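You operate a simulated robot arm through the tools that you are given. There is no shell and no other tool. Be economical: measure what you need, move in short steps, check, and stop when the job is done.

You run a simulated two-armed robot. Do the job below in one go: nothing can be reset, and whatever is moved stays where it is left.

Task
Pick up the grey boot tree with one hand, pass it to the other hand and put it on the low shelf. Take the orange sanding block and leave it on top of the brown book. Shut the top chest drawer. Close the lower dresser drawer by the wardrobe. Any order will do.

The check looks at the end state, three seconds after you hand in, the way a careful person would. Anything else that was tipped, shoved, dropped, spilled or broken makes it a failure.

Robot
Two 7-joint arms with three-finger grippers on one trunk, on a base that drives. Base frame: it is fixed to the floor where the robot stands at the start and does not move with it; the origin is under the middle of the robot, x ahead of it, y to its left, z up. Lengths are in m, angles in degrees, forces in N, time in s.
The left shoulder is at the start at [0.03, 0.124, 1.008], the right one opposite. With the tool pointing down near the work surface each hand reaches from about 0.1 to 0.56 m from the robot's upright axis, wherever it stands, measured 20 degrees to its own side. Places, roughly: brown book (14x20x4 cm) [2.5, -0.4, 0.6]; grey boot tree (5x8x17 cm) [0.5, 0.1, 0.9]; low shelf (38x21 cm) [1.82, -1.16, 0.44]; lower dresser drawer by the wardrobe [0.5, -1.1, 0.5]; orange sanding block (6x8x4 cm) [2.3, 0.8, 0.4]; top chest drawer [2.1, 1.8, 0.8]. Payload 2.2 kg a hand.
Tool frame (each hand has its own): the origin (TCP) lies between the finger pads and is the grasp point; the fingertips stand 0.028 m ahead of it; z points along the fingers, y is the line along which they close. Largest opening 0.102 m; the body of the gripper starts 0.071 m behind the TCP.
Orientation is that of the tool frame in the base frame, as a unit quaternion [w, x, y, z]. With the fingers straight down and closing along the base's y, the tool's x points along the base's -x, its y along +y and its z along -z.

Tools
- The arms move only by the tool arm_command. It takes "left_deltas", "right_deltas" or both (then of equal length, played together; a hand with none holds still); each is a list of rows, each a list of 2 entries, a list of its own where there are three numbers: the shift along the base's x, y, z in units of 150 mm (1.0 is 150 mm), then the turn, a rotation vector about the base's x, y, z in units of 90 degrees (1.0 is 90 degrees). In form: [[[tx, ty, tz], [rx, ry, rz]], ...]. A call has 1 to 20 rows; each row is the pose to reach, as a shift and turn from the pose commanded when the call began. "left_grip" and "right_grip" are, for a hand that has rows, the gripper command, from -1 (fully open) to 1 (shut), values between in proportion, set as the call begins (left out, the last holds). A call with a number of a shift or a turn outside -1 to 1 is refused whole. Rows are played at 5 a second. More than 0.05 m and 8.6 degrees between two rows, or a gripper value outside its range, and nothing of the call is played. A pose out of reach is approached as far as the arm can. The call stops where the force on the tool passes 40 N (or 10 N more than at its start, if that is more) or the arm is blocked; 0.2 s more then pass. The fingers move at their own pace and stop on an object; they squeeze with about 33 N. The grip force told is the motor's: it shows also when the fingers shut on nothing. Time passes only in rows, and 0.2 s behind the last, so rows that repeat a pose let the fingers close. The reply holds the time, the measured pose of the TCP, the force on the tool along the base axes, the opening and the grip force, in the units named above and with some noise, with the torque about the TCP (base axes, N m) and any sound that the robot's microphone picked up.
- Cameras (640 x 400 px; columns grow to the right, rows downward): "scene" is now at [0.0209, -0.0349, 1.7035]; the picture's right is [-0.56, -0.83, 0.00], its down [-0.75, 0.51, -0.42] and it looks along [0.35, -0.24, -0.91] (base axes); focal length 265 px, centre (320, 200). "left" rides on the left gripper at [0.072, 0.038, -0.086] in its tool frame; the picture's right is [-0.46, 0.89, 0.00], its down [-0.60, -0.32, -0.73] and it looks along [-0.65, -0.34, 0.68] (tool axes); focal length 256 px, centre (320, 200). "right" rides on the right gripper at [0.069, 0.044, -0.086] in its tool frame; the picture's right is [-0.53, 0.85, 0.00], its down [-0.58, -0.36, -0.73] and it looks along [-0.62, -0.39, 0.68] (tool axes); focal length 256 px, centre (320, 200). There is no depth. A picture from a camera that has moved, and an enlarged one, comes with that camera's place and axes in the base frame and with its lens.
- snapshot(camera): a new picture of that camera. The clock stands still meanwhile.
- lift_body(by): slides the trunk up (or, below 0, down) by that many m; the arms and the scene camera ride with it, the base frame stays. It gives what a move gives, with no picture.
- base_move(legs): drives the robot by 1 to 6 legs, each [ahead, left, turn to the left] in m, m and degrees, along the robot's own axes; the way and the turn of a leg run together, so that a leg with both is an arc; at most 1.5 m and 180 degrees a leg. The arms and the cameras ride along, it lands a little off, and it stops where it bumps. It gives what a move gives.
- pan_tilt(pan, tilt): turns the head with the scene camera to pan (to the left, within 143 degrees either way) and tilt (down, from -29 to 69), counted from straight ahead of the robot. It gives what a move gives.
- enlarge(camera, box): a new picture of the part [left, top, right, bottom] of that camera's present view, enlarged. The clock stands still meanwhile.
- finish_job(): hands the job in; it is judged then, once.

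Work in short steps. Places have to be worked out from the pictures, the camera data and where the tool is seen: move nearer, look again, correct. Check each grasp and each placing, and mend what went wrong. You have 165 turns and 122 pictures in all, those below and enlarged ones among them. Open the grippers and draw the arms clear of the work before you hand the job in, unless the task says otherwise; then end with one line.

The tools are called after "Emit:" by a JSON object that holds its "api" and its "payload". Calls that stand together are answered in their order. arm_command: Moves the arms, as the interface text tells. Its arguments: {"type":"object","properties":{"left_deltas":{"type":"array","items":{"type":"array"}},"left_grip":{"type":"number"},"right_deltas":{"type":"array","items":{"type":"array"}},"right_grip":{"type":"number"}},"required":[]} The other tools are called the same way: lift_body (by) slides the trunk up or down; base_move (legs) drives the base; pan_tilt (pan, tilt) turns the head that bears the scene camera; snapshot (camera) takes a picture; enlarge (camera, box) takes an enlarged picture of a part of a camera's view; finish_job () hands the job in.

At the start:

```text
t: 0.0
left_position: [0.4906, -0.053, 1.0909]
left_tcp_rot: [0.0, 0.0, 1.0, 0.0]
left_contact_force: [-1.1, -0.1, -0.4]
left_wrist_torque: [0.01, 0.01, 0.04]
left_grip_width: 0.1021
left_grasp_force: 0.1
right_position: [0.2819, -0.4044, 1.0732]
right_tcp_rot: [-0.001, 0.0, 1.0, 0.0]
right_contact_force: [0.0, 0.8, -0.3]
right_wrist_torque: [0.01, -0.02, -0.02]
right_grip_width: 0.1019
right_grasp_force: 0.1
trunk travel left (down, up): [-0.25, 0.29]
robot x, y, heading: [-0.0002, -0.0001, 0.2]
head pan, tilt: [-34.3, 65.2]
```

scene: 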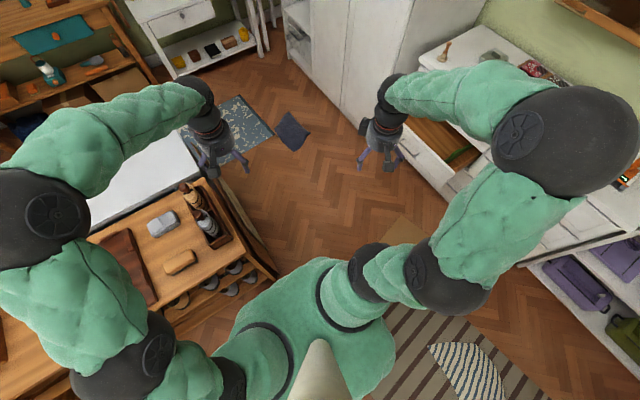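
right: 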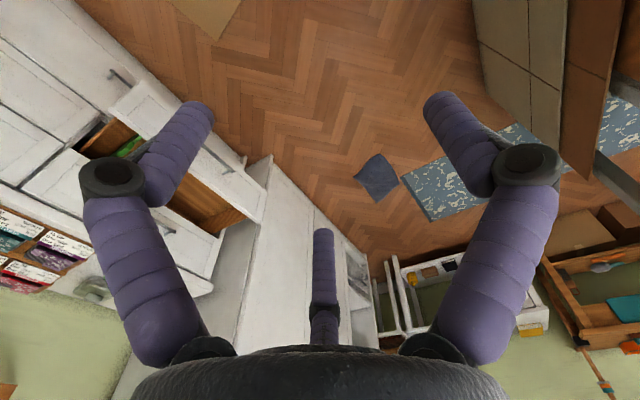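
left: 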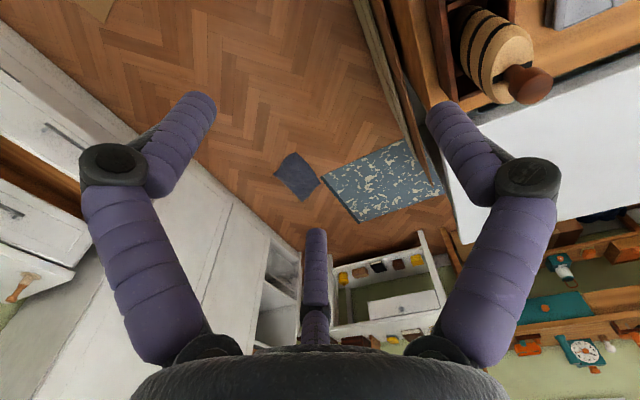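

The scene view shows the bench to the left-ahead, with the drawers on the right. I'll look around with the head first.

Emit:
{"api": "pan_tilt", "payload": {"pan": 20, "tilt": 50}}

Emit:
{"api": "snapshot", "payload": {"camera": "scene"}}

Emit:
{"api": "pan_tilt", "payload": {"pan": 0, "tilt": 20}}

Emit:
{"api": "snapshot", "payload": {"camera": "scene"}}

Emit:
{"api": "pan_tilt", "payload": {"pan": -65, "tilt": 35}}

Emit:
{"api": "snapshot", "payload": {"camera": "scene"}}

Emit:
{"api": "pan_tilt", "payload": {"pan": 45, "tilt": 20}}

Emit:
{"api": "snapshot", "payload": {"camera": "scene"}}

```text
t: 1.2
left_position: [0.4915, -0.0528, 1.091]
left_tcp_rot: [0.0, 0.0, 1.0, 0.0]
left_contact_force: [-0.5, -0.2, -0.2]
left_wrist_torque: [0.03, -0.03, 0.0]
left_grip_width: 0.1022
left_grasp_force: 0.2
right_position: [0.283, -0.4058, 1.0735]
right_tcp_rot: [0.0, 0.0, 1.0, 0.0]
right_contact_force: [0.1, -0.2, -0.2]
right_wrist_torque: [0.03, 0.0, 0.0]
right_grip_width: 0.1021
right_grasp_force: 0.1
trunk travel left (down, up): [-0.25, 0.29]
robot x, y, heading: [-0.0002, -0.0012, -0.2]
head pan, tilt: [20.0, 50.0]
```

```text
118 pictures are left
camera scene: at [0.0434, 0.0254, 1.7218], right [0.34, -0.94, 0.0], down [-0.72, -0.26, -0.64], along [0.6, 0.22, -0.77], focal length 265 px, centre (320, 200)
```

scene: 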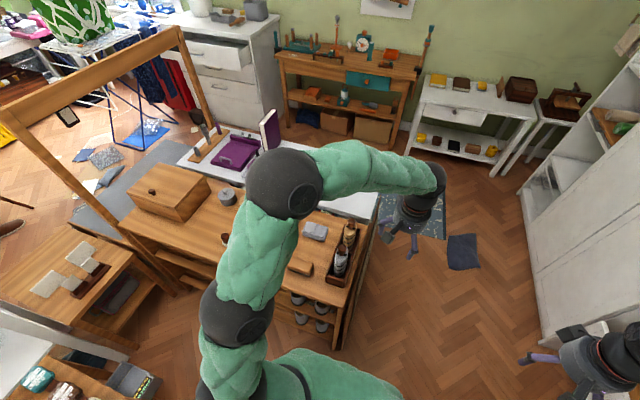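

```text
t: 2.2
left_position: [0.4912, -0.0536, 1.0912]
left_tcp_rot: [0.0, 0.0, 1.0, 0.0]
left_contact_force: [0.0, -0.3, 0.5]
left_wrist_torque: [0.0, 0.01, 0.03]
left_grip_width: 0.1021
left_grasp_force: 0.1
right_position: [0.2825, -0.4055, 1.0742]
right_tcp_rot: [0.0, 0.0, 1.0, -0.001]
right_contact_force: [0.4, -1.0, 0.6]
right_wrist_torque: [-0.03, 0.05, -0.03]
right_grip_width: 0.1019
right_grasp_force: 0.1
trunk travel left (down, up): [-0.25, 0.29]
robot x, y, heading: [-0.0007, -0.0011, 0.1]
head pan, tilt: [0.0, 20.0]
```

```text
117 pictures are left
camera scene: at [0.0642, -0.0008, 1.7673], right [0.0, -1.0, 0.0], down [-0.34, 0.0, -0.94], along [0.94, 0.0, -0.34], focal length 265 px, centre (320, 200)
```

scene: 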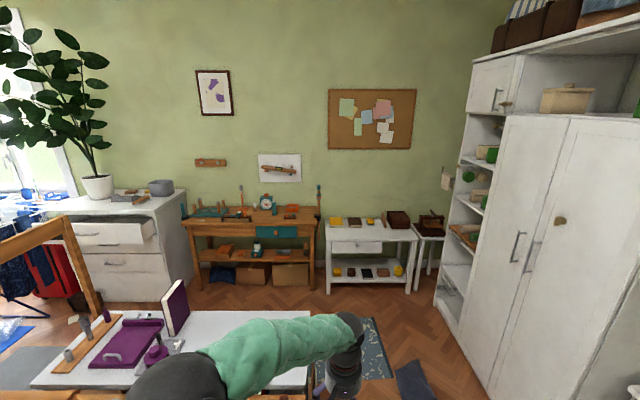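

```text
t: 3.5
left_position: [0.4909, -0.0528, 1.0913]
left_tcp_rot: [0.0, 0.001, 1.0, 0.0]
left_contact_force: [0.0, 0.3, 0.5]
left_wrist_torque: [0.01, 0.0, 0.0]
left_grip_width: 0.1019
left_grasp_force: 0.0
right_position: [0.2812, -0.4051, 1.0743]
right_tcp_rot: [0.0, -0.001, 1.0, 0.001]
right_contact_force: [-0.2, 0.1, 1.5]
right_wrist_torque: [0.0, -0.03, -0.01]
right_grip_width: 0.1019
right_grasp_force: 0.1
trunk travel left (down, up): [-0.25, 0.29]
robot x, y, heading: [-0.0013, -0.0001, 0.1]
head pan, tilt: [-65.0, 35.0]
```

```text
116 pictures are left
camera scene: at [0.0083, -0.0806, 1.7436], right [-0.91, -0.42, 0.0], down [-0.24, 0.52, -0.82], along [0.35, -0.74, -0.57], focal length 265 px, centre (320, 200)
```

scene: 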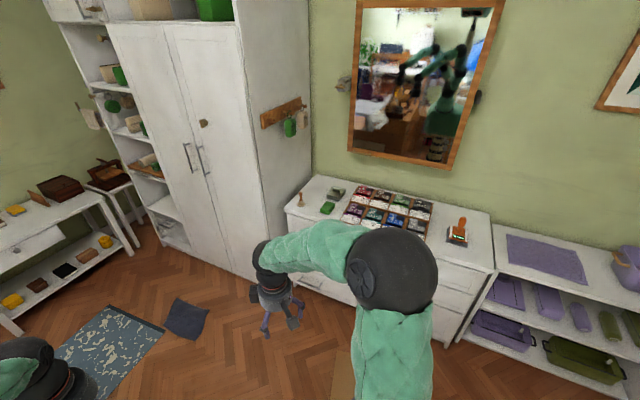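

```text
t: 5.4
left_position: [0.4915, -0.0517, 1.0919]
left_tcp_rot: [0.0, 0.0, 1.0, 0.0]
left_contact_force: [-0.3, -0.2, -0.5]
left_wrist_torque: [0.01, 0.02, 0.02]
left_grip_width: 0.1021
left_grasp_force: 0.0
right_position: [0.2815, -0.4057, 1.0749]
right_tcp_rot: [0.0, -0.001, 1.0, 0.0]
right_contact_force: [0.0, 0.2, 0.1]
right_wrist_torque: [0.0, -0.01, 0.03]
right_grip_width: 0.102
right_grasp_force: 0.1
trunk travel left (down, up): [-0.25, 0.29]
robot x, y, heading: [0.0006, -0.0022, 0.1]
head pan, tilt: [45.0, 20.0]
```

```text
115 pictures are left
camera scene: at [0.0369, 0.065, 1.7674], right [0.71, -0.71, 0.0], down [-0.24, -0.24, -0.94], along [0.66, 0.66, -0.34], focal length 265 px, centre (320, 200)
```

scene: 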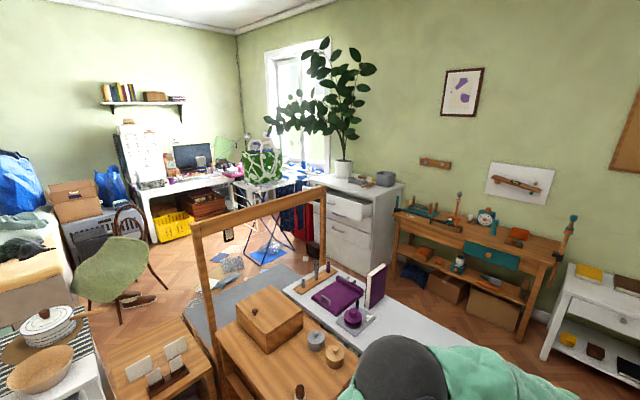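

Overview is clear. Now I look closely at the bench where the boot tree should be.

Emit:
{"api": "pan_tilt", "payload": {"pan": 0, "tilt": 62}}

Emit:
{"api": "snapshot", "payload": {"camera": "scene"}}

```text
t: 6.5
left_position: [0.4906, -0.0527, 1.0917]
left_tcp_rot: [0.0, 0.0, 1.0, 0.001]
left_contact_force: [-0.5, 0.3, 0.0]
left_wrist_torque: [0.01, 0.0, 0.04]
left_grip_width: 0.1023
left_grasp_force: 0.1
right_position: [0.2825, -0.4052, 1.0743]
right_tcp_rot: [0.001, 0.0, 1.0, 0.0]
right_contact_force: [0.5, 0.0, -0.7]
right_wrist_torque: [-0.01, 0.02, -0.02]
right_grip_width: 0.102
right_grasp_force: 0.1
trunk travel left (down, up): [-0.25, 0.29]
robot x, y, heading: [-0.0016, -0.0027, 0.0]
head pan, tilt: [0.0, 62.0]
```

```text
114 pictures are left
camera scene: at [0.0354, -0.0008, 1.707], right [0.0, -1.0, 0.0], down [-0.88, 0.0, -0.47], along [0.47, 0.0, -0.88], focal length 265 px, centre (320, 200)
```

scene: 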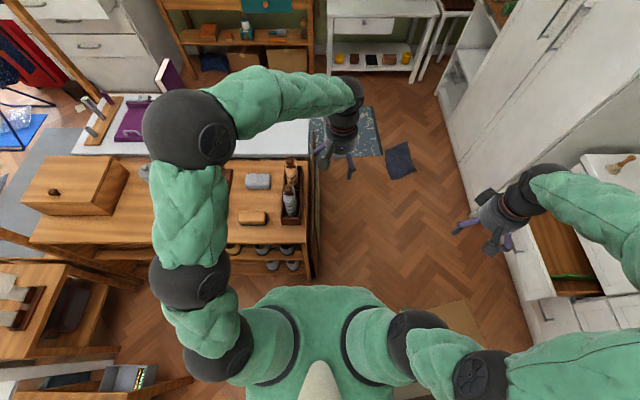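

Emit:
{"api": "enlarge", "payload": {"camera": "scene", "box": [210, 140, 330, 270]}}

```text
3.08 times, centred on (270, 205) of scene
camera zoom: at [0.0354, -0.0008, 1.707], right [0.0, -1.0, 0.0], down [-0.88, 0.0, -0.47], along [0.47, 0.0, -0.88], focal length 815 px, centre (474, 185)
```

zoom: 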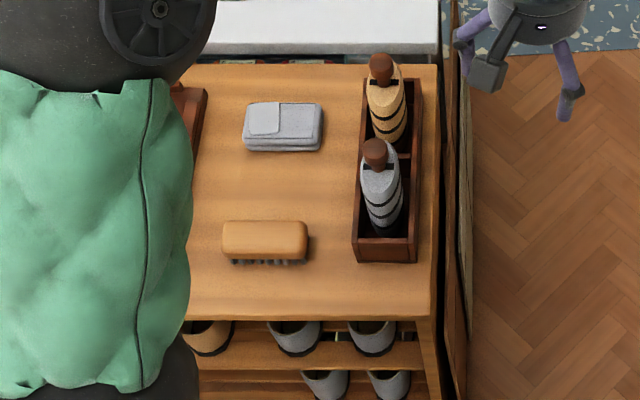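

The grey boot tree stands upright in a tray, knob on top, at about (0.47, 0.105). I move the left hand over it at its present height and look.

Emit:
{"api": "arm_command", "payload": {"left_deltas": [[[-0.03, 0.3, 0], [0, 0, 0]], [[-0.06, 0.6, 0], [0, 0, 0]], [[-0.1, 0.85, 0], [0, 0, 0]], [[-0.13, 1.0, 0], [0, 0, 0]]], "left_grip": -1}}

Emit:
{"api": "snapshot", "payload": {"camera": "left"}}

Emit:
{"api": "enlarge", "payload": {"camera": "scene", "box": [210, 140, 330, 270]}}

```text
t: 7.5
left_position: [0.4711, 0.0973, 1.0917]
left_tcp_rot: [0.0, 0.0, 1.0, 0.0]
left_contact_force: [0.5, -0.4, 0.3]
left_wrist_torque: [0.02, -0.02, -0.01]
left_grip_width: 0.102
left_grasp_force: 0.0
right_position: [0.2815, -0.405, 1.0742]
right_tcp_rot: [0.0, 0.0, 1.0, 0.001]
right_contact_force: [0.6, 0.8, 0.1]
right_wrist_torque: [-0.01, -0.01, 0.01]
right_grip_width: 0.102
right_grasp_force: 0.0
trunk travel left (down, up): [-0.25, 0.29]
robot x, y, heading: [0.0019, 0.0015, 0.0]
head pan, tilt: [0.0, 62.0]
```

```text
112 pictures are left
camera left: at [0.3975, 0.1354, 1.1781], right [0.47, 0.89, 0.0], down [0.6, -0.32, 0.73], along [0.65, -0.34, -0.68], focal length 256 px, centre (320, 200)
```

left: 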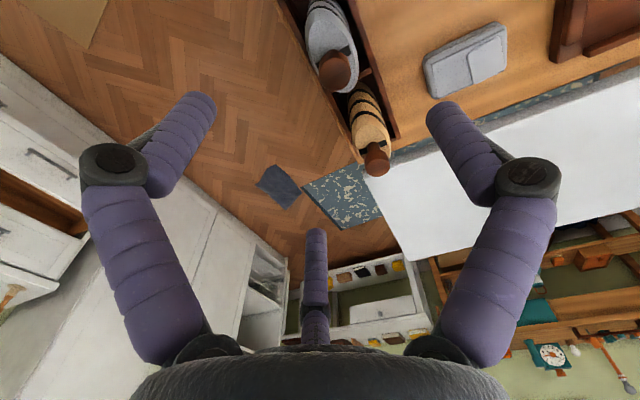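

```text
3.08 times, centred on (270, 205) of scene
camera zoom: at [0.0352, -0.0006, 1.707], right [0.0, -1.0, 0.0], down [-0.88, 0.0, -0.47], along [0.47, 0.0, -0.88], focal length 815 px, centre (474, 185)
```

zoom: 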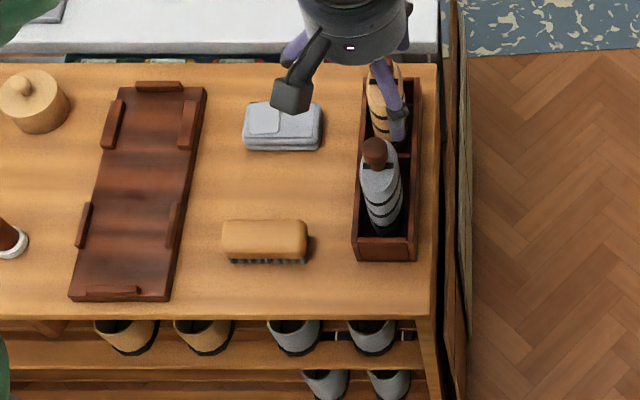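

Triangulating both views puts the knob at about (0.477, 0.107, 0.955). I align and lower partway, keeping the fingers open.

Emit:
{"api": "arm_command", "payload": {"left_deltas": [[[0.02, 0.06, 0], [0, 0, 0]], [[0.02, 0.06, -0.3], [0, 0, 0]], [[0.02, 0.06, -0.6], [0, 0, 0]], [[0.02, 0.06, -0.8], [0, 0, 0]]]}}

Emit:
{"api": "snapshot", "payload": {"camera": "left"}}

Emit:
{"api": "enlarge", "payload": {"camera": "scene", "box": [210, 140, 330, 270]}}

```text
t: 8.5
left_position: [0.4743, 0.1063, 0.9723]
left_tcp_rot: [0.0, 0.0, 1.0, 0.0]
left_contact_force: [0.2, 0.4, -0.1]
left_wrist_torque: [0.02, 0.02, -0.01]
left_grip_width: 0.1018
left_grasp_force: 0.0
right_position: [0.2823, -0.4056, 1.0733]
right_tcp_rot: [0.0, -0.001, 1.0, 0.0]
right_contact_force: [-0.1, -0.3, 0.7]
right_wrist_torque: [-0.02, 0.0, 0.0]
right_grip_width: 0.102
right_grasp_force: 0.0
trunk travel left (down, up): [-0.25, 0.29]
robot x, y, heading: [-0.0009, -0.0003, -0.1]
head pan, tilt: [0.0, 62.0]
```

```text
110 pictures are left
camera left: at [0.4019, 0.1445, 1.0589], right [0.46, 0.89, 0.0], down [0.6, -0.32, 0.73], along [0.65, -0.34, -0.68], focal length 256 px, centre (320, 200)
```

left: 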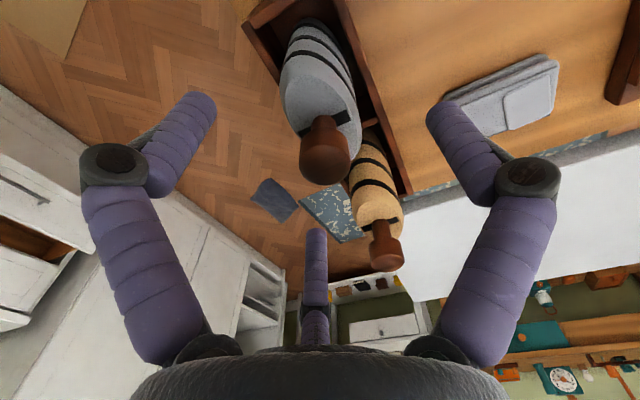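

```text
3.08 times, centred on (270, 205) of scene
camera zoom: at [0.0361, -0.001, 1.7069], right [0.0, -1.0, 0.0], down [-0.88, 0.0, -0.47], along [0.47, 0.0, -0.88], focal length 815 px, centre (474, 185)
```

zoom: 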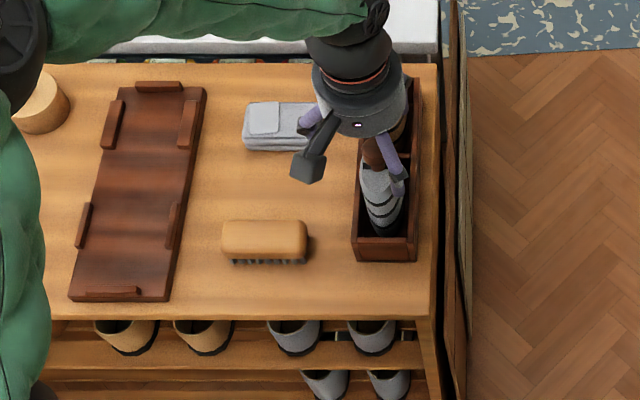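

The knob is centred between the fingers. I lower to z≈0.911 and then close.

Emit:
{"api": "arm_command", "payload": {"left_deltas": [[[0, 0.02, -0.2], [0, 0, 0]], [[0, 0.02, -0.41], [0, 0, 0]]]}}

Emit:
{"api": "arm_command", "payload": {"left_deltas": [[[0, 0, 0], [0, 0, 0]], [[0, 0, 0], [0, 0, 0]], [[0, 0, 0], [0, 0, 0]], [[0, 0, 0], [0, 0, 0]]], "left_grip": 1}}

Emit:
{"api": "snapshot", "payload": {"camera": "left"}}

```text
t: 9.1
left_position: [0.4749, 0.1079, 0.911]
left_tcp_rot: [0.0, -0.001, 1.0, 0.0]
left_contact_force: [-0.2, 0.0, 0.0]
left_wrist_torque: [-0.01, -0.02, -0.01]
left_grip_width: 0.1018
left_grasp_force: 0.1
right_position: [0.283, -0.4061, 1.0747]
right_tcp_rot: [0.0, -0.001, 1.0, 0.0]
right_contact_force: [0.3, -0.4, 0.1]
right_wrist_torque: [0.01, -0.02, -0.01]
right_grip_width: 0.1022
right_grasp_force: 0.2
trunk travel left (down, up): [-0.25, 0.29]
robot x, y, heading: [0.0008, -0.0017, 0.2]
head pan, tilt: [0.0, 62.0]
```

```text
t: 10.1
left_position: [0.4747, 0.1081, 0.9115]
left_tcp_rot: [0.001, 0.0, 1.0, 0.0]
left_contact_force: [2.3, -0.4, 2.9]
left_wrist_torque: [-0.07, -0.13, 0.01]
left_grip_width: 0.0538
left_grasp_force: 33.0
right_position: [0.2826, -0.4067, 1.0736]
right_tcp_rot: [0.0, 0.0, 1.0, 0.0]
right_contact_force: [-0.6, 0.4, 0.2]
right_wrist_torque: [-0.03, 0.01, 0.02]
right_grip_width: 0.102
right_grasp_force: 0.1
trunk travel left (down, up): [-0.25, 0.29]
robot x, y, heading: [-0.0002, 0.0016, -0.2]
head pan, tilt: [0.0, 62.0]
```

```text
108 pictures are left
camera left: at [0.402, 0.1461, 0.998], right [0.46, 0.89, 0.0], down [0.6, -0.32, 0.73], along [0.65, -0.34, -0.68], focal length 256 px, centre (320, 200)
```

left: 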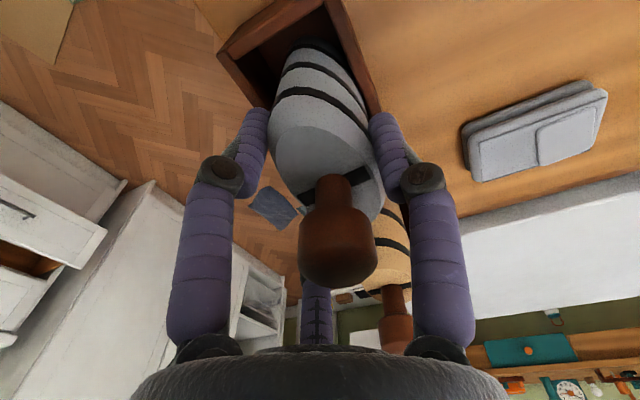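

The left hand holds it at 5.4 cm width with 33 N. I lift straight up out of the tray.

Emit:
{"api": "arm_command", "payload": {"left_deltas": [[[0, 0, 0.2], [0, 0, 0]], [[0, 0, 0.4], [0, 0, 0]], [[0, 0, 0.6], [0, 0, 0]], [[0, 0, 0.8], [0, 0, 0]], [[0, 0, 1.0], [0, 0, 0]]]}}

Emit:
{"api": "arm_command", "payload": {"left_deltas": [[[0, -0.2, 0.2], [0, 0, 0]], [[0, -0.4, 0.4], [0, 0, 0]], [[0, -0.6, 0.4], [0, 0, 0]], [[-0.05, -0.8, 0.4], [0, 0, 0]], [[-0.1, -1.0, 0.4], [0, 0, 0]]]}}

Emit:
{"api": "snapshot", "payload": {"camera": "scene"}}

Emit:
{"api": "snapshot", "payload": {"camera": "left"}}

```text
t: 11.3
left_position: [0.473, 0.1078, 1.0596]
left_tcp_rot: [0.001, 0.0, 1.0, 0.0]
left_contact_force: [-1.2, -0.7, -1.9]
left_wrist_torque: [-0.01, -0.02, 0.01]
left_grip_width: 0.0539
left_grasp_force: 33.0
right_position: [0.2822, -0.4047, 1.074]
right_tcp_rot: [0.0, 0.001, 1.0, 0.0]
right_contact_force: [-0.2, -0.8, 0.1]
right_wrist_torque: [0.0, 0.01, -0.01]
right_grip_width: 0.1022
right_grasp_force: 0.0
trunk travel left (down, up): [-0.25, 0.29]
robot x, y, heading: [0.0001, 0.0025, 0.1]
head pan, tilt: [0.0, 62.0]
```

```text
t: 12.5
left_position: [0.4592, -0.0414, 1.1184]
left_tcp_rot: [0.0, 0.001, 1.0, 0.001]
left_contact_force: [-0.3, 0.1, -1.2]
left_wrist_torque: [0.01, 0.0, -0.06]
left_grip_width: 0.0537
left_grasp_force: 33.2
right_position: [0.2822, -0.4049, 1.0734]
right_tcp_rot: [0.0, 0.001, 1.0, 0.001]
right_contact_force: [0.4, 0.2, -0.5]
right_wrist_torque: [-0.02, 0.04, -0.01]
right_grip_width: 0.1019
right_grasp_force: 0.0
trunk travel left (down, up): [-0.25, 0.29]
robot x, y, heading: [-0.0042, 0.0025, -0.0]
head pan, tilt: [0.0, 62.0]
```

```text
107 pictures are left
camera scene: at [0.0357, -0.0021, 1.7069], right [0.0, -1.0, 0.0], down [-0.88, 0.0, -0.47], along [0.47, 0.0, -0.88], focal length 265 px, centre (320, 200)
```

scene: 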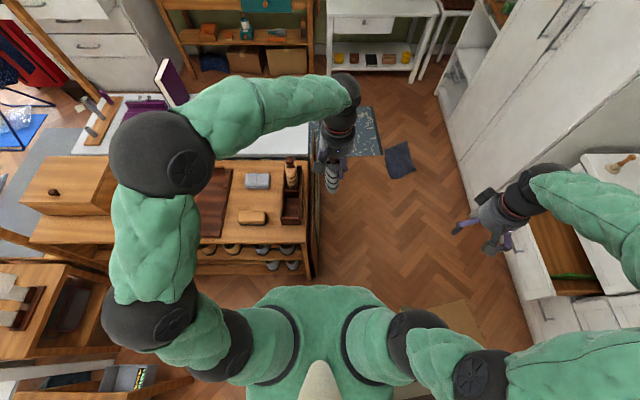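

```text
106 pictures are left
camera left: at [0.3872, -0.0045, 1.2064], right [0.46, 0.89, 0.0], down [0.6, -0.32, 0.73], along [0.65, -0.34, -0.68], focal length 256 px, centre (320, 200)
```

left: 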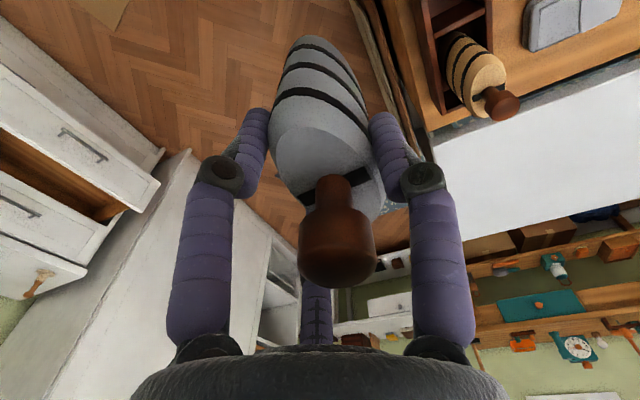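

The tree is free of the tray. For the handover I bring the left hand a bit forward and turn the right hand to point forward, 30° below horizontal, so it can grip the lower body.

Emit:
{"api": "arm_command", "payload": {"left_deltas": [[[0.1, -0.1, 0], [0, 0, 0]], [[0.2, -0.2, 0], [0, 0, 0]], [[0.3, -0.3, 0], [0, 0, 0]], [[0.4, -0.33, 0], [0, 0, 0]], [[0.4, -0.33, 0], [0, 0, 0]], [[0.4, -0.33, 0], [0, 0, 0]], [[0.4, -0.33, 0], [0, 0, 0]], [[0.4, -0.33, 0], [0, 0, 0]]], "right_deltas": [[[0.05, 0.05, 0], [0, -0.085, 0]], [[0.1, 0.1, 0], [0, -0.17, 0]], [[0.15, 0.2, 0], [0, -0.25, 0]], [[0.2, 0.3, 0], [0, -0.335, 0]], [[0.25, 0.4, 0], [0, -0.42, 0]], [[0.3, 0.5, 0], [0, -0.5, 0]], [[0.3, 0.6, 0], [0, -0.585, 0]], [[0.3, 0.7, -0.05], [0, -0.667, 0]]], "right_grip": -1}}

Emit:
{"api": "snapshot", "payload": {"camera": "scene"}}

Emit:
{"api": "snapshot", "payload": {"camera": "right"}}

```text
t: 14.3
left_position: [0.5199, -0.0904, 1.1202]
left_tcp_rot: [0.0, 0.0, 1.0, 0.0]
left_contact_force: [0.9, -1.3, -1.9]
left_wrist_torque: [-0.01, 0.06, 0.02]
left_grip_width: 0.0535
left_grasp_force: 32.8
right_position: [0.3278, -0.2996, 1.0662]
right_tcp_rot: [0.501, -0.001, 0.865, 0.001]
right_contact_force: [-0.2, 0.3, -0.2]
right_wrist_torque: [-0.01, -0.01, 0.01]
right_grip_width: 0.1021
right_grasp_force: 0.0
trunk travel left (down, up): [-0.25, 0.29]
robot x, y, heading: [0.0015, 0.0019, -0.1]
head pan, tilt: [0.0, 62.0]
```

```text
105 pictures are left
camera scene: at [0.0364, -0.0013, 1.707], right [0.0, -1.0, 0.0], down [-0.88, 0.0, -0.47], along [0.47, 0.0, -0.88], focal length 265 px, centre (320, 200)
```

scene: 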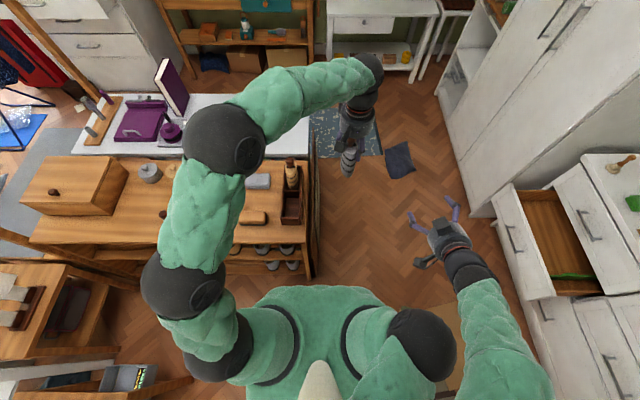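

```text
104 pictures are left
camera right: at [0.2195, -0.2567, 1.05], right [0.26, 0.85, 0.46], down [-0.35, -0.37, 0.86], along [0.9, -0.39, 0.2], focal length 256 px, centre (320, 200)
```

right: 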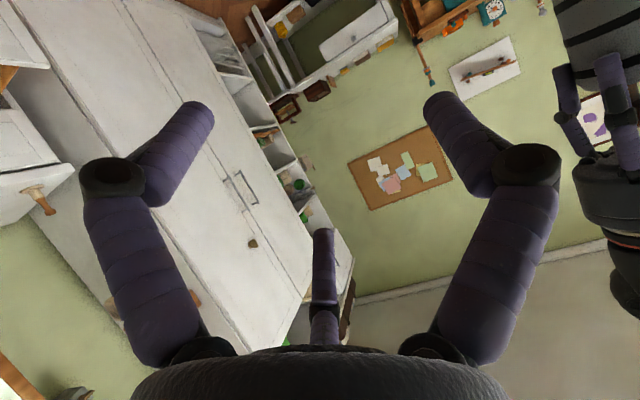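

Clear so far. I bring the right hand in line behind the tree (y≈-0.09), staying back at x≈0.37.

Emit:
{"api": "arm_command", "payload": {"right_deltas": [[[0.05, 0.25, 0], [0, 0, 0]], [[0.1, 0.5, 0], [0, 0, 0]], [[0.2, 0.75, 0], [0, 0, 0]], [[0.27, 1.0, 0], [0, 0, 0]]]}}

Emit:
{"api": "arm_command", "payload": {"right_deltas": [[[0, 0.2, 0], [0, 0, 0]], [[0, 0.39, -0.02], [0, 0, 0]]]}}

Emit:
{"api": "snapshot", "payload": {"camera": "right"}}

Emit:
{"api": "enlarge", "payload": {"camera": "scene", "box": [280, 80, 440, 200]}}

```text
t: 15.3
left_position: [0.5188, -0.0912, 1.1203]
left_tcp_rot: [0.001, 0.001, 1.0, 0.001]
left_contact_force: [0.3, 0.7, -2.0]
left_wrist_torque: [-0.04, 0.04, 0.0]
left_grip_width: 0.0534
left_grasp_force: 32.8
right_position: [0.344, -0.228, 1.0696]
right_tcp_rot: [0.504, 0.0, 0.864, 0.001]
right_contact_force: [0.1, -0.3, -0.5]
right_wrist_torque: [0.0, -0.03, 0.0]
right_grip_width: 0.1021
right_grasp_force: 0.1
right hand out of reach, approached as far as the arm can: row 3, 4
trunk travel left (down, up): [-0.25, 0.29]
robot x, y, heading: [-0.0009, 0.0008, 0.0]
head pan, tilt: [0.0, 62.0]
```

```text
t: 15.9
left_position: [0.5182, -0.091, 1.1194]
left_tcp_rot: [0.0, 0.0, 1.0, 0.0]
left_contact_force: [0.0, 0.5, -0.1]
left_wrist_torque: [-0.03, -0.01, 0.0]
left_grip_width: 0.0534
left_grasp_force: 33.1
right_position: [0.3409, -0.2302, 1.079]
right_tcp_rot: [0.512, 0.001, 0.859, -0.004]
right_contact_force: [-0.1, -1.0, 0.3]
right_wrist_torque: [0.03, 0.04, 0.0]
right_grip_width: 0.1024
right_grasp_force: 0.0
right hand out of reach, approached as far as the arm can: row 1, 2
trunk travel left (down, up): [-0.25, 0.29]
robot x, y, heading: [0.0004, 0.0006, 0.0]
head pan, tilt: [0.0, 62.0]
```

```text
103 pictures are left
camera right: at [0.234, -0.1864, 1.0596], right [0.26, 0.85, 0.46], down [-0.37, -0.36, 0.86], along [0.89, -0.39, 0.22], focal length 256 px, centre (320, 200)
```

right: 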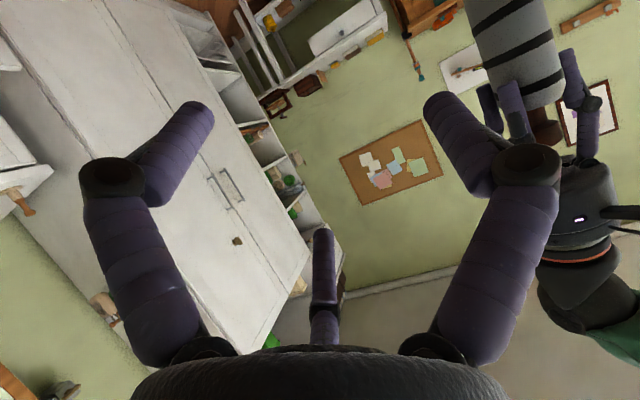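

```text
3.33 times, centred on (360, 140) of scene
camera zoom: at [0.0358, -0.0008, 1.7069], right [0.0, -1.0, 0.0], down [-0.88, 0.0, -0.47], along [0.47, 0.0, -0.88], focal length 883 px, centre (187, 400)
```

zoom: 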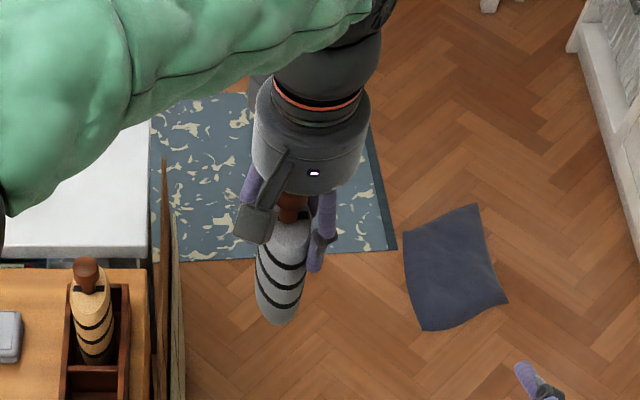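

The right arm is too folded at that distance; the meeting point should be further out and right. I move the right hand toward x≈0.42, y≈-0.2 and see where it lands.

Emit:
{"api": "arm_command", "payload": {"right_deltas": [[[0.0, -0.3, 0], [0, 0, 0]], [[0.1, -0.6, 0], [0, 0, 0]], [[0.25, -0.75, 0], [0, 0, 0]], [[0.35, -0.75, 0], [0, 0, 0]]]}}

Emit:
{"api": "arm_command", "payload": {"left_deltas": [[[0.05, -0.2, 0], [0, 0, 0]], [[0.1, -0.4, 0], [0, 0, 0]], [[0.13, -0.6, 0], [0, 0, 0]], [[0.13, -0.75, 0], [0, 0, 0]]]}}

Emit:
{"api": "snapshot", "payload": {"camera": "scene"}}

```text
t: 16.9
left_position: [0.5196, -0.092, 1.1202]
left_tcp_rot: [0.001, 0.0, 1.0, 0.001]
left_contact_force: [0.1, 0.1, -1.1]
left_wrist_torque: [-0.04, -0.01, -0.01]
left_grip_width: 0.0536
left_grasp_force: 32.8
right_position: [0.3857, -0.3355, 1.0647]
right_tcp_rot: [0.501, 0.0, 0.866, 0.0]
right_contact_force: [0.1, -0.1, -0.3]
right_wrist_torque: [-0.02, 0.02, 0.02]
right_grip_width: 0.1018
right_grasp_force: 0.1
trunk travel left (down, up): [-0.25, 0.29]
robot x, y, heading: [0.0006, -0.0028, -0.2]
head pan, tilt: [0.0, 62.0]
```

```text
t: 17.9
left_position: [0.5395, -0.2038, 1.1214]
left_tcp_rot: [-0.001, 0.0, 1.0, 0.001]
left_contact_force: [-0.1, 0.2, -0.7]
left_wrist_torque: [0.0, 0.0, 0.01]
left_grip_width: 0.0533
left_grasp_force: 33.6
right_position: [0.387, -0.337, 1.0655]
right_tcp_rot: [0.5, 0.0, 0.866, 0.001]
right_contact_force: [0.2, -0.4, -0.1]
right_wrist_torque: [0.01, 0.0, -0.01]
right_grip_width: 0.1018
right_grasp_force: 0.0
trunk travel left (down, up): [-0.25, 0.29]
robot x, y, heading: [-0.0013, 0.0002, -0.1]
head pan, tilt: [0.0, 62.0]
```

```text
101 pictures are left
camera scene: at [0.0354, -0.0014, 1.707], right [0.0, -1.0, 0.0], down [-0.88, 0.0, -0.47], along [0.47, 0.0, -0.88], focal length 265 px, centre (320, 200)
```

scene: 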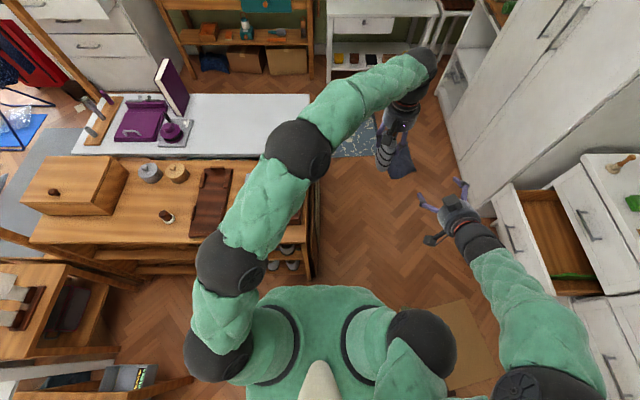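

Both hands now have room. I line up the right hand at y≈-0.204 behind the tree.

Emit:
{"api": "arm_command", "payload": {"right_deltas": [[[0.05, 0.3, 0], [0, 0, 0]], [[0.1, 0.6, 0], [0, 0, 0]], [[0.1, 0.88, -0.03], [0, 0, 0]]]}}

Emit:
{"api": "snapshot", "payload": {"camera": "right"}}

Emit:
{"api": "enlarge", "payload": {"camera": "scene", "box": [320, 80, 480, 260]}}

```text
t: 18.7
left_position: [0.5381, -0.2023, 1.1201]
left_tcp_rot: [0.0, 0.0, 1.0, 0.0]
left_contact_force: [-0.6, -0.6, -1.3]
left_wrist_torque: [0.0, 0.0, 0.02]
left_grip_width: 0.0535
left_grasp_force: 32.8
right_position: [0.4047, -0.2212, 1.0477]
right_tcp_rot: [0.479, -0.013, 0.877, 0.024]
right_contact_force: [0.5, 1.2, -0.2]
right_wrist_torque: [0.01, 0.0, -0.02]
right_grip_width: 0.102
right_grasp_force: 0.2
right hand out of reach, approached as far as the arm can: row 3
trunk travel left (down, up): [-0.25, 0.29]
robot x, y, heading: [0.003, 0.001, 0.1]
head pan, tilt: [0.0, 62.0]
```

```text
100 pictures are left
camera right: at [0.2937, -0.1834, 1.0373], right [0.25, 0.84, 0.48], down [-0.29, -0.4, 0.87], along [0.92, -0.36, 0.14], focal length 256 px, centre (320, 200)
```

right: 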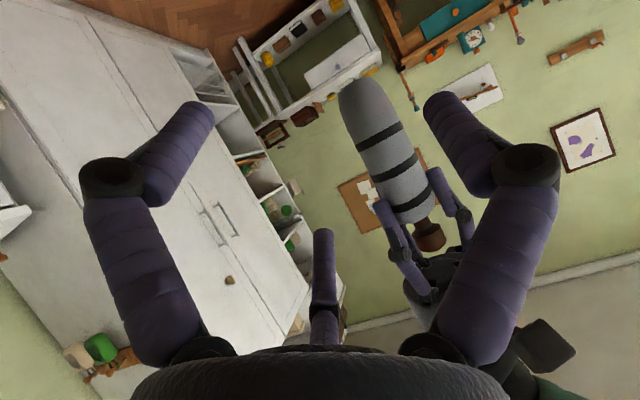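

```text
2.22 times, centred on (400, 170) of scene
camera zoom: at [0.0361, -0.0006, 1.7069], right [0.0, -1.0, 0.0], down [-0.88, 0.0, -0.47], along [0.47, 0.0, -0.88], focal length 589 px, centre (142, 267)
```

zoom: 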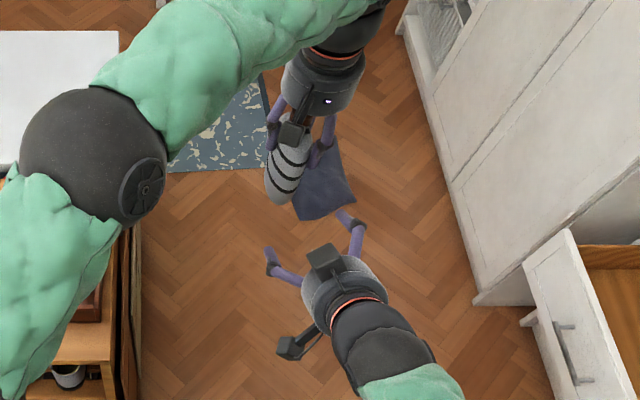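

The right arm tops out near y=-0.22 here, so I shift the tree to y≈-0.255 and line up the right hand there with the exact orientation.

Emit:
{"api": "arm_command", "payload": {"left_deltas": [[[0, -0.15, 0], [0, 0, 0]], [[0, -0.35, 0], [0, 0, 0]]]}}

Emit:
{"api": "arm_command", "payload": {"right_deltas": [[[0, -0.1, 0.05], [0, 0, 0]], [[0, -0.25, 0.1], [0, 0, 0]]]}}

Emit:
{"api": "snapshot", "payload": {"camera": "right"}}

```text
t: 19.3
left_position: [0.5398, -0.2566, 1.1186]
left_tcp_rot: [0.0, 0.001, 1.0, 0.001]
left_contact_force: [-0.1, -0.2, -0.9]
left_wrist_torque: [0.01, -0.02, 0.04]
left_grip_width: 0.0537
left_grasp_force: 33.0
right_position: [0.4052, -0.2238, 1.0473]
right_tcp_rot: [0.479, -0.011, 0.877, 0.024]
right_contact_force: [-0.3, -0.1, 0.4]
right_wrist_torque: [0.02, 0.04, 0.0]
right_grip_width: 0.1019
right_grasp_force: 0.1
trunk travel left (down, up): [-0.25, 0.29]
robot x, y, heading: [0.0013, 0.0021, -0.0]
head pan, tilt: [0.0, 62.0]
```

```text
t: 19.9
left_position: [0.5403, -0.2563, 1.1196]
left_tcp_rot: [0.0, 0.0, 1.0, 0.0]
left_contact_force: [0.4, -0.1, -1.6]
left_wrist_torque: [-0.02, 0.01, 0.0]
left_grip_width: 0.0535
left_grasp_force: 33.2
right_position: [0.3995, -0.2412, 1.0766]
right_tcp_rot: [0.5, 0.0, 0.866, 0.0]
right_contact_force: [0.1, 0.3, 0.1]
right_wrist_torque: [0.0, 0.03, -0.03]
right_grip_width: 0.1021
right_grasp_force: 0.1
right hand out of reach, approached as far as the arm can: row 1
trunk travel left (down, up): [-0.25, 0.29]
robot x, y, heading: [0.0015, -0.0015, -0.2]
head pan, tilt: [0.0, 62.0]
```

```text
98 pictures are left
camera right: at [0.2922, -0.1971, 1.0608], right [0.27, 0.85, 0.46], down [-0.35, -0.36, 0.86], along [0.9, -0.39, 0.2], focal length 256 px, centre (320, 200)
```

right: 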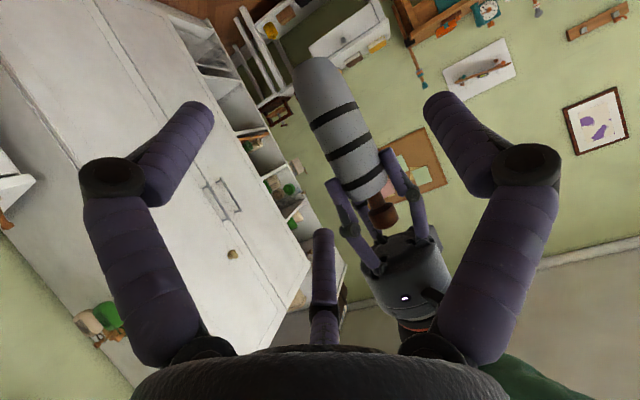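

The tree bottom triangulates to z≈1.0. I align the right hand in y and z and advance halfway, then check.

Emit:
{"api": "arm_command", "payload": {"right_deltas": [[[0, -0.1, -0.165], [0, 0, 0]], [[0.2, -0.1, -0.165], [0, 0, 0]], [[0.42, -0.1, -0.165], [0, 0, 0]]]}}

Emit:
{"api": "snapshot", "payload": {"camera": "right"}}

Emit:
{"api": "snapshot", "payload": {"camera": "left"}}

```text
t: 20.7
left_position: [0.539, -0.2568, 1.1186]
left_tcp_rot: [0.0, 0.0, 1.0, 0.0]
left_contact_force: [0.1, -0.2, -1.3]
left_wrist_torque: [-0.03, -0.01, 0.01]
left_grip_width: 0.0535
left_grasp_force: 33.1
right_position: [0.4604, -0.2653, 1.055]
right_tcp_rot: [0.499, -0.002, 0.867, 0.004]
right_contact_force: [0.0, 0.6, 0.6]
right_wrist_torque: [-0.01, 0.05, 0.0]
right_grip_width: 0.102
right_grasp_force: 0.0
right hand out of reach, approached as far as the arm can: row 3
trunk travel left (down, up): [-0.25, 0.29]
robot x, y, heading: [0.0, 0.0012, -0.1]
head pan, tilt: [0.0, 62.0]
```

```text
97 pictures are left
camera right: at [0.352, -0.2223, 1.0399], right [0.26, 0.84, 0.47], down [-0.34, -0.37, 0.86], along [0.9, -0.39, 0.19], focal length 256 px, centre (320, 200)
```

right: 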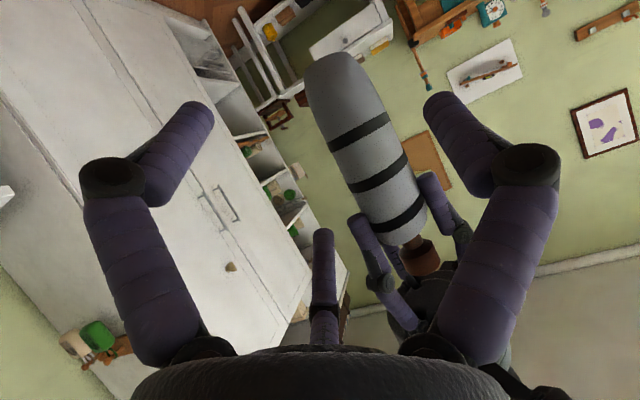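

```text
96 pictures are left
camera left: at [0.4672, -0.2189, 1.206], right [0.47, 0.89, 0.0], down [0.6, -0.32, 0.73], along [0.65, -0.34, -0.68], focal length 256 px, centre (320, 200)
```

left: 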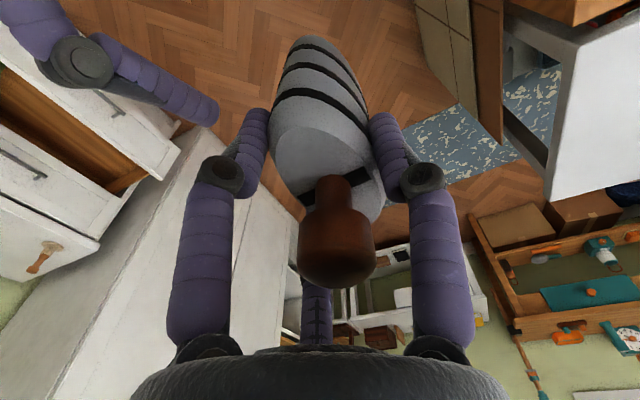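

The right arm again hits its limit pointing straight ahead; yawing both hands 25° left suits it better. I back the right hand off while yawing, and yaw the left (with tree) the same.

Emit:
{"api": "arm_command", "payload": {"right_deltas": [[[-0.27, -0.25, 0], [0, 0, 0]], [[-0.3, -0.32, -0.02], [0, 0, 0.09]], [[-0.3, -0.32, -0.02], [0, 0, 0.18]], [[-0.3, -0.32, -0.02], [0, 0, 0.278]]], "left_deltas": [[[0, 0, 0], [0, 0, 0]], [[0, 0, 0], [0, 0, 0.09]], [[0, 0, 0], [0, 0, 0.18]], [[0, 0, 0], [0, 0, 0.278]]]}}

Emit:
{"api": "snapshot", "payload": {"camera": "right"}}

```text
refused: row 1 steps farther than a row can; nothing moved
```

```text
95 pictures are left
camera right: at [0.352, -0.2223, 1.0399], right [0.26, 0.84, 0.47], down [-0.34, -0.37, 0.86], along [0.9, -0.39, 0.19], focal length 256 px, centre (320, 200)
```

right: 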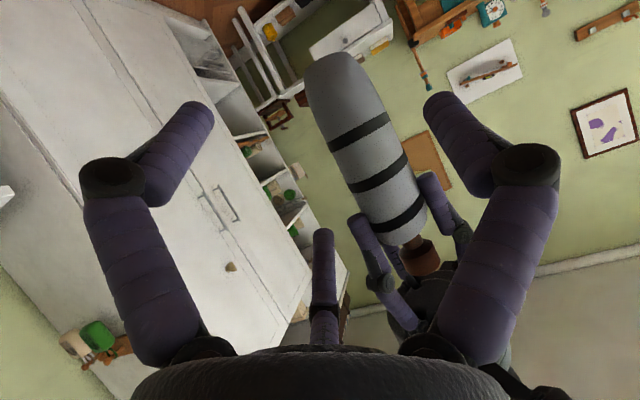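

The step was too big; same motion in smaller rows.

Emit:
{"api": "arm_command", "payload": {"right_deltas": [[[-0.15, -0.15, 0], [0, 0, 0]], [[-0.25, -0.3, -0.02], [0, 0, 0.09]], [[-0.27, -0.32, -0.02], [0, 0, 0.18]], [[-0.27, -0.32, -0.02], [0, 0, 0.27]]], "left_deltas": [[[0, 0, 0], [0, 0, 0]], [[0, 0, 0], [0, 0, 0.09]], [[0, 0, 0], [0, 0, 0.18]], [[0, 0, 0], [0, 0, 0.27]]]}}

Emit:
{"api": "snapshot", "payload": {"camera": "right"}}

```text
t: 21.7
left_position: [0.5383, -0.2563, 1.1194]
left_tcp_rot: [0.0, -0.211, 0.977, 0.002]
left_contact_force: [-0.8, 0.3, -1.3]
left_wrist_torque: [0.0, 0.01, 0.02]
left_grip_width: 0.0537
left_grasp_force: 32.7
right_position: [0.4198, -0.3145, 1.052]
right_tcp_rot: [0.489, -0.182, 0.847, 0.106]
right_contact_force: [0.7, -1.0, -0.1]
right_wrist_torque: [0.0, -0.01, 0.04]
right_grip_width: 0.1023
right_grasp_force: 0.0
trunk travel left (down, up): [-0.25, 0.29]
robot x, y, heading: [-0.0009, -0.0022, 0.2]
head pan, tilt: [0.0, 62.0]
```

```text
94 pictures are left
camera right: at [0.3033, -0.3199, 1.0361], right [-0.11, 0.88, 0.47], down [-0.16, -0.48, 0.86], along [0.98, 0.02, 0.19], focal length 256 px, centre (320, 200)
```

right: 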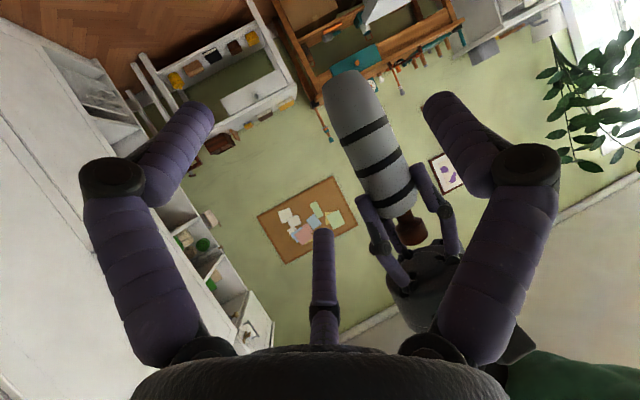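

Now the right hand reached its pose exactly. I advance it along its heading by ~0.118 m with a small lateral correction, in steps.

Emit:
{"api": "arm_command", "payload": {"right_deltas": [[[0.2, 0.12, 0], [0, 0, 0]], [[0.4, 0.21, 0], [0, 0, 0]]]}}

Emit:
{"api": "snapshot", "payload": {"camera": "right"}}

Emit:
{"api": "snapshot", "payload": {"camera": "left"}}

```text
t: 22.3
left_position: [0.5394, -0.2551, 1.1193]
left_tcp_rot: [0.001, -0.212, 0.977, 0.0]
left_contact_force: [1.2, 1.1, -1.5]
left_wrist_torque: [-0.09, 0.1, -0.02]
left_grip_width: 0.0534
left_grasp_force: 34.0
right_position: [0.4794, -0.2824, 1.052]
right_tcp_rot: [0.489, -0.183, 0.846, 0.106]
right_contact_force: [-0.1, -1.4, -0.2]
right_wrist_torque: [0.07, -0.05, 0.08]
right_grip_width: 0.1022
right_grasp_force: 0.0
trunk travel left (down, up): [-0.25, 0.29]
robot x, y, heading: [-0.0014, 0.0006, -0.1]
head pan, tilt: [0.0, 62.0]
```

```text
93 pictures are left
camera right: at [0.363, -0.2879, 1.0356], right [-0.1, 0.88, 0.46], down [-0.16, -0.47, 0.86], along [0.98, 0.01, 0.19], focal length 256 px, centre (320, 200)
```

right: 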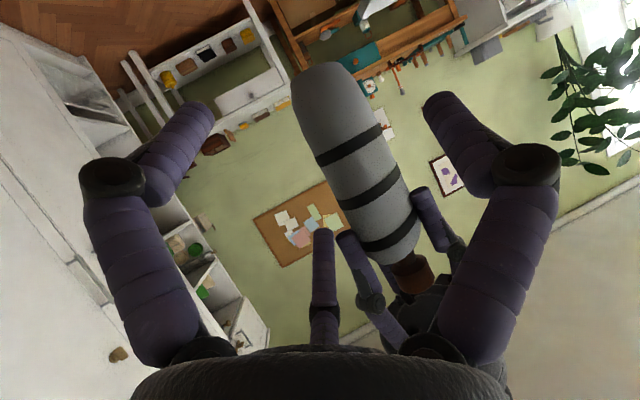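

```text
92 pictures are left
camera left: at [0.4578, -0.2502, 1.2062], right [0.06, 1.0, 0.0], down [0.68, -0.04, 0.73], along [0.73, -0.04, -0.68], focal length 256 px, centre (320, 200)
```

left: 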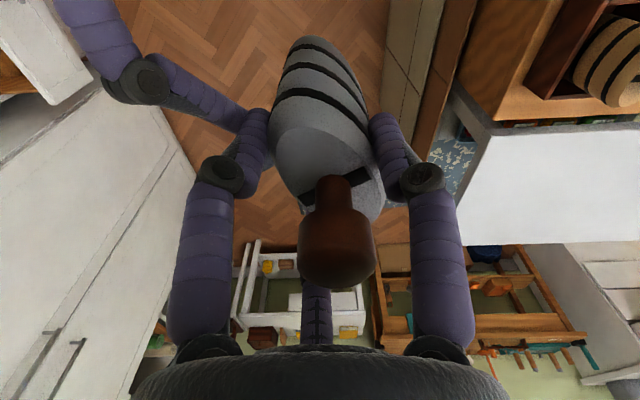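

Geometry agrees with the picture: the tree is centred between the right fingers. I advance the last ~5 cm, then close the right hand.

Emit:
{"api": "arm_command", "payload": {"right_deltas": [[[0.15, 0.07, 0], [0, 0, 0]], [[0.31, 0.14, 0], [0, 0, 0]]]}}

Emit:
{"api": "arm_command", "payload": {"right_deltas": [[[0, 0, 0], [0, 0, 0]], [[0, 0, 0], [0, 0, 0]], [[0, 0, 0], [0, 0, 0]], [[0, 0, 0], [0, 0, 0]]], "right_grip": 1}}

Emit:
{"api": "snapshot", "payload": {"camera": "right"}}

Emit:
{"api": "snapshot", "payload": {"camera": "left"}}

```text
t: 22.9
left_position: [0.5396, -0.254, 1.1191]
left_tcp_rot: [0.001, -0.212, 0.977, 0.001]
left_contact_force: [9.8, 22.7, -0.2]
left_wrist_torque: [-0.04, 0.03, -0.1]
left_grip_width: 0.0531
left_grasp_force: 32.9
right_position: [0.527, -0.2626, 1.0508]
right_tcp_rot: [0.488, -0.181, 0.847, 0.105]
right_contact_force: [-9.4, -23.1, -1.3]
right_wrist_torque: [1.61, -0.69, -0.12]
right_grip_width: 0.1032
right_grasp_force: 0.1
trunk travel left (down, up): [-0.25, 0.29]
robot x, y, heading: [-0.0016, 0.0001, -0.1]
head pan, tilt: [0.0, 62.0]
```

```text
t: 23.4
left_position: [0.539, -0.2521, 1.1167]
left_tcp_rot: [-0.003, -0.208, 0.978, 0.006]
left_contact_force: [-1.9, 3.6, -1.5]
left_wrist_torque: [-1.17, -0.49, -0.85]
left_grip_width: 0.0529
left_grasp_force: 33.0
right_position: [0.5276, -0.2654, 1.0555]
right_tcp_rot: [0.492, -0.178, 0.846, 0.101]
right_contact_force: [2.3, -3.2, -0.3]
right_wrist_torque: [1.35, 0.63, 0.72]
right_grip_width: 0.0741
right_grasp_force: 33.1
trunk travel left (down, up): [-0.25, 0.29]
robot x, y, heading: [0.0005, -0.0024, 0.3]
head pan, tilt: [0.0, 62.0]
stopped in row 2 (left hand): the force on the tool passed its limit at 41 N (the readings are from after the stop); the commanded pose is now the measured one
```

```text
91 pictures are left
camera right: at [0.4116, -0.2692, 1.0389], right [-0.1, 0.88, 0.46], down [-0.18, -0.47, 0.86], along [0.98, 0.0, 0.2], focal length 256 px, centre (320, 200)
```

right: 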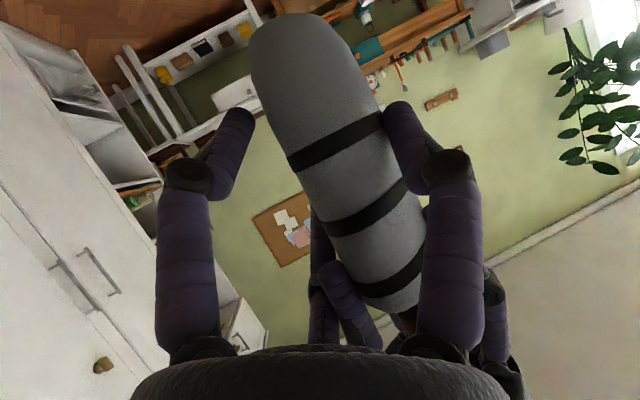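

```text
90 pictures are left
camera left: at [0.4574, -0.2485, 1.2034], right [0.06, 1.0, 0.01], down [0.69, -0.05, 0.73], along [0.73, -0.04, -0.69], focal length 256 px, centre (320, 200)
```

left: 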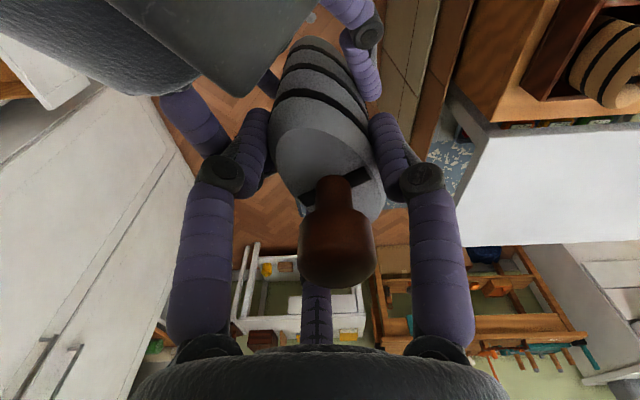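

The right grip stopped at 7.4 cm with force on both hands — the pictures suggest the fingers don't lie quite where I assumed. Let me look closely from the head camera before going on.

Emit:
{"api": "enlarge", "payload": {"camera": "scene", "box": [360, 90, 470, 190]}}

```text
4.00 times, centred on (415, 140) of scene
camera zoom: at [0.0355, -0.0009, 1.707], right [0.0, -1.0, 0.0], down [-0.88, 0.0, -0.47], along [0.47, 0.0, -0.88], focal length 1060 px, centre (-60, 440)
```

zoom: 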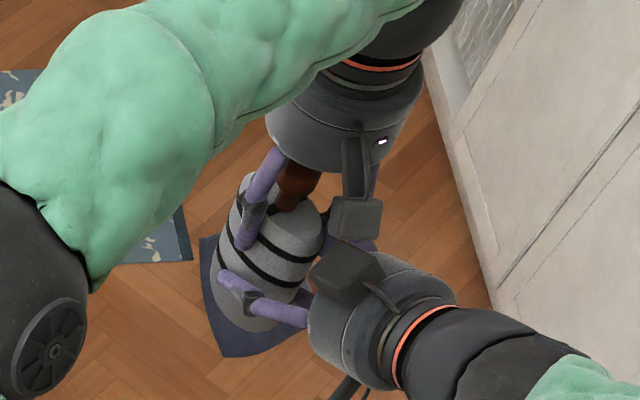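

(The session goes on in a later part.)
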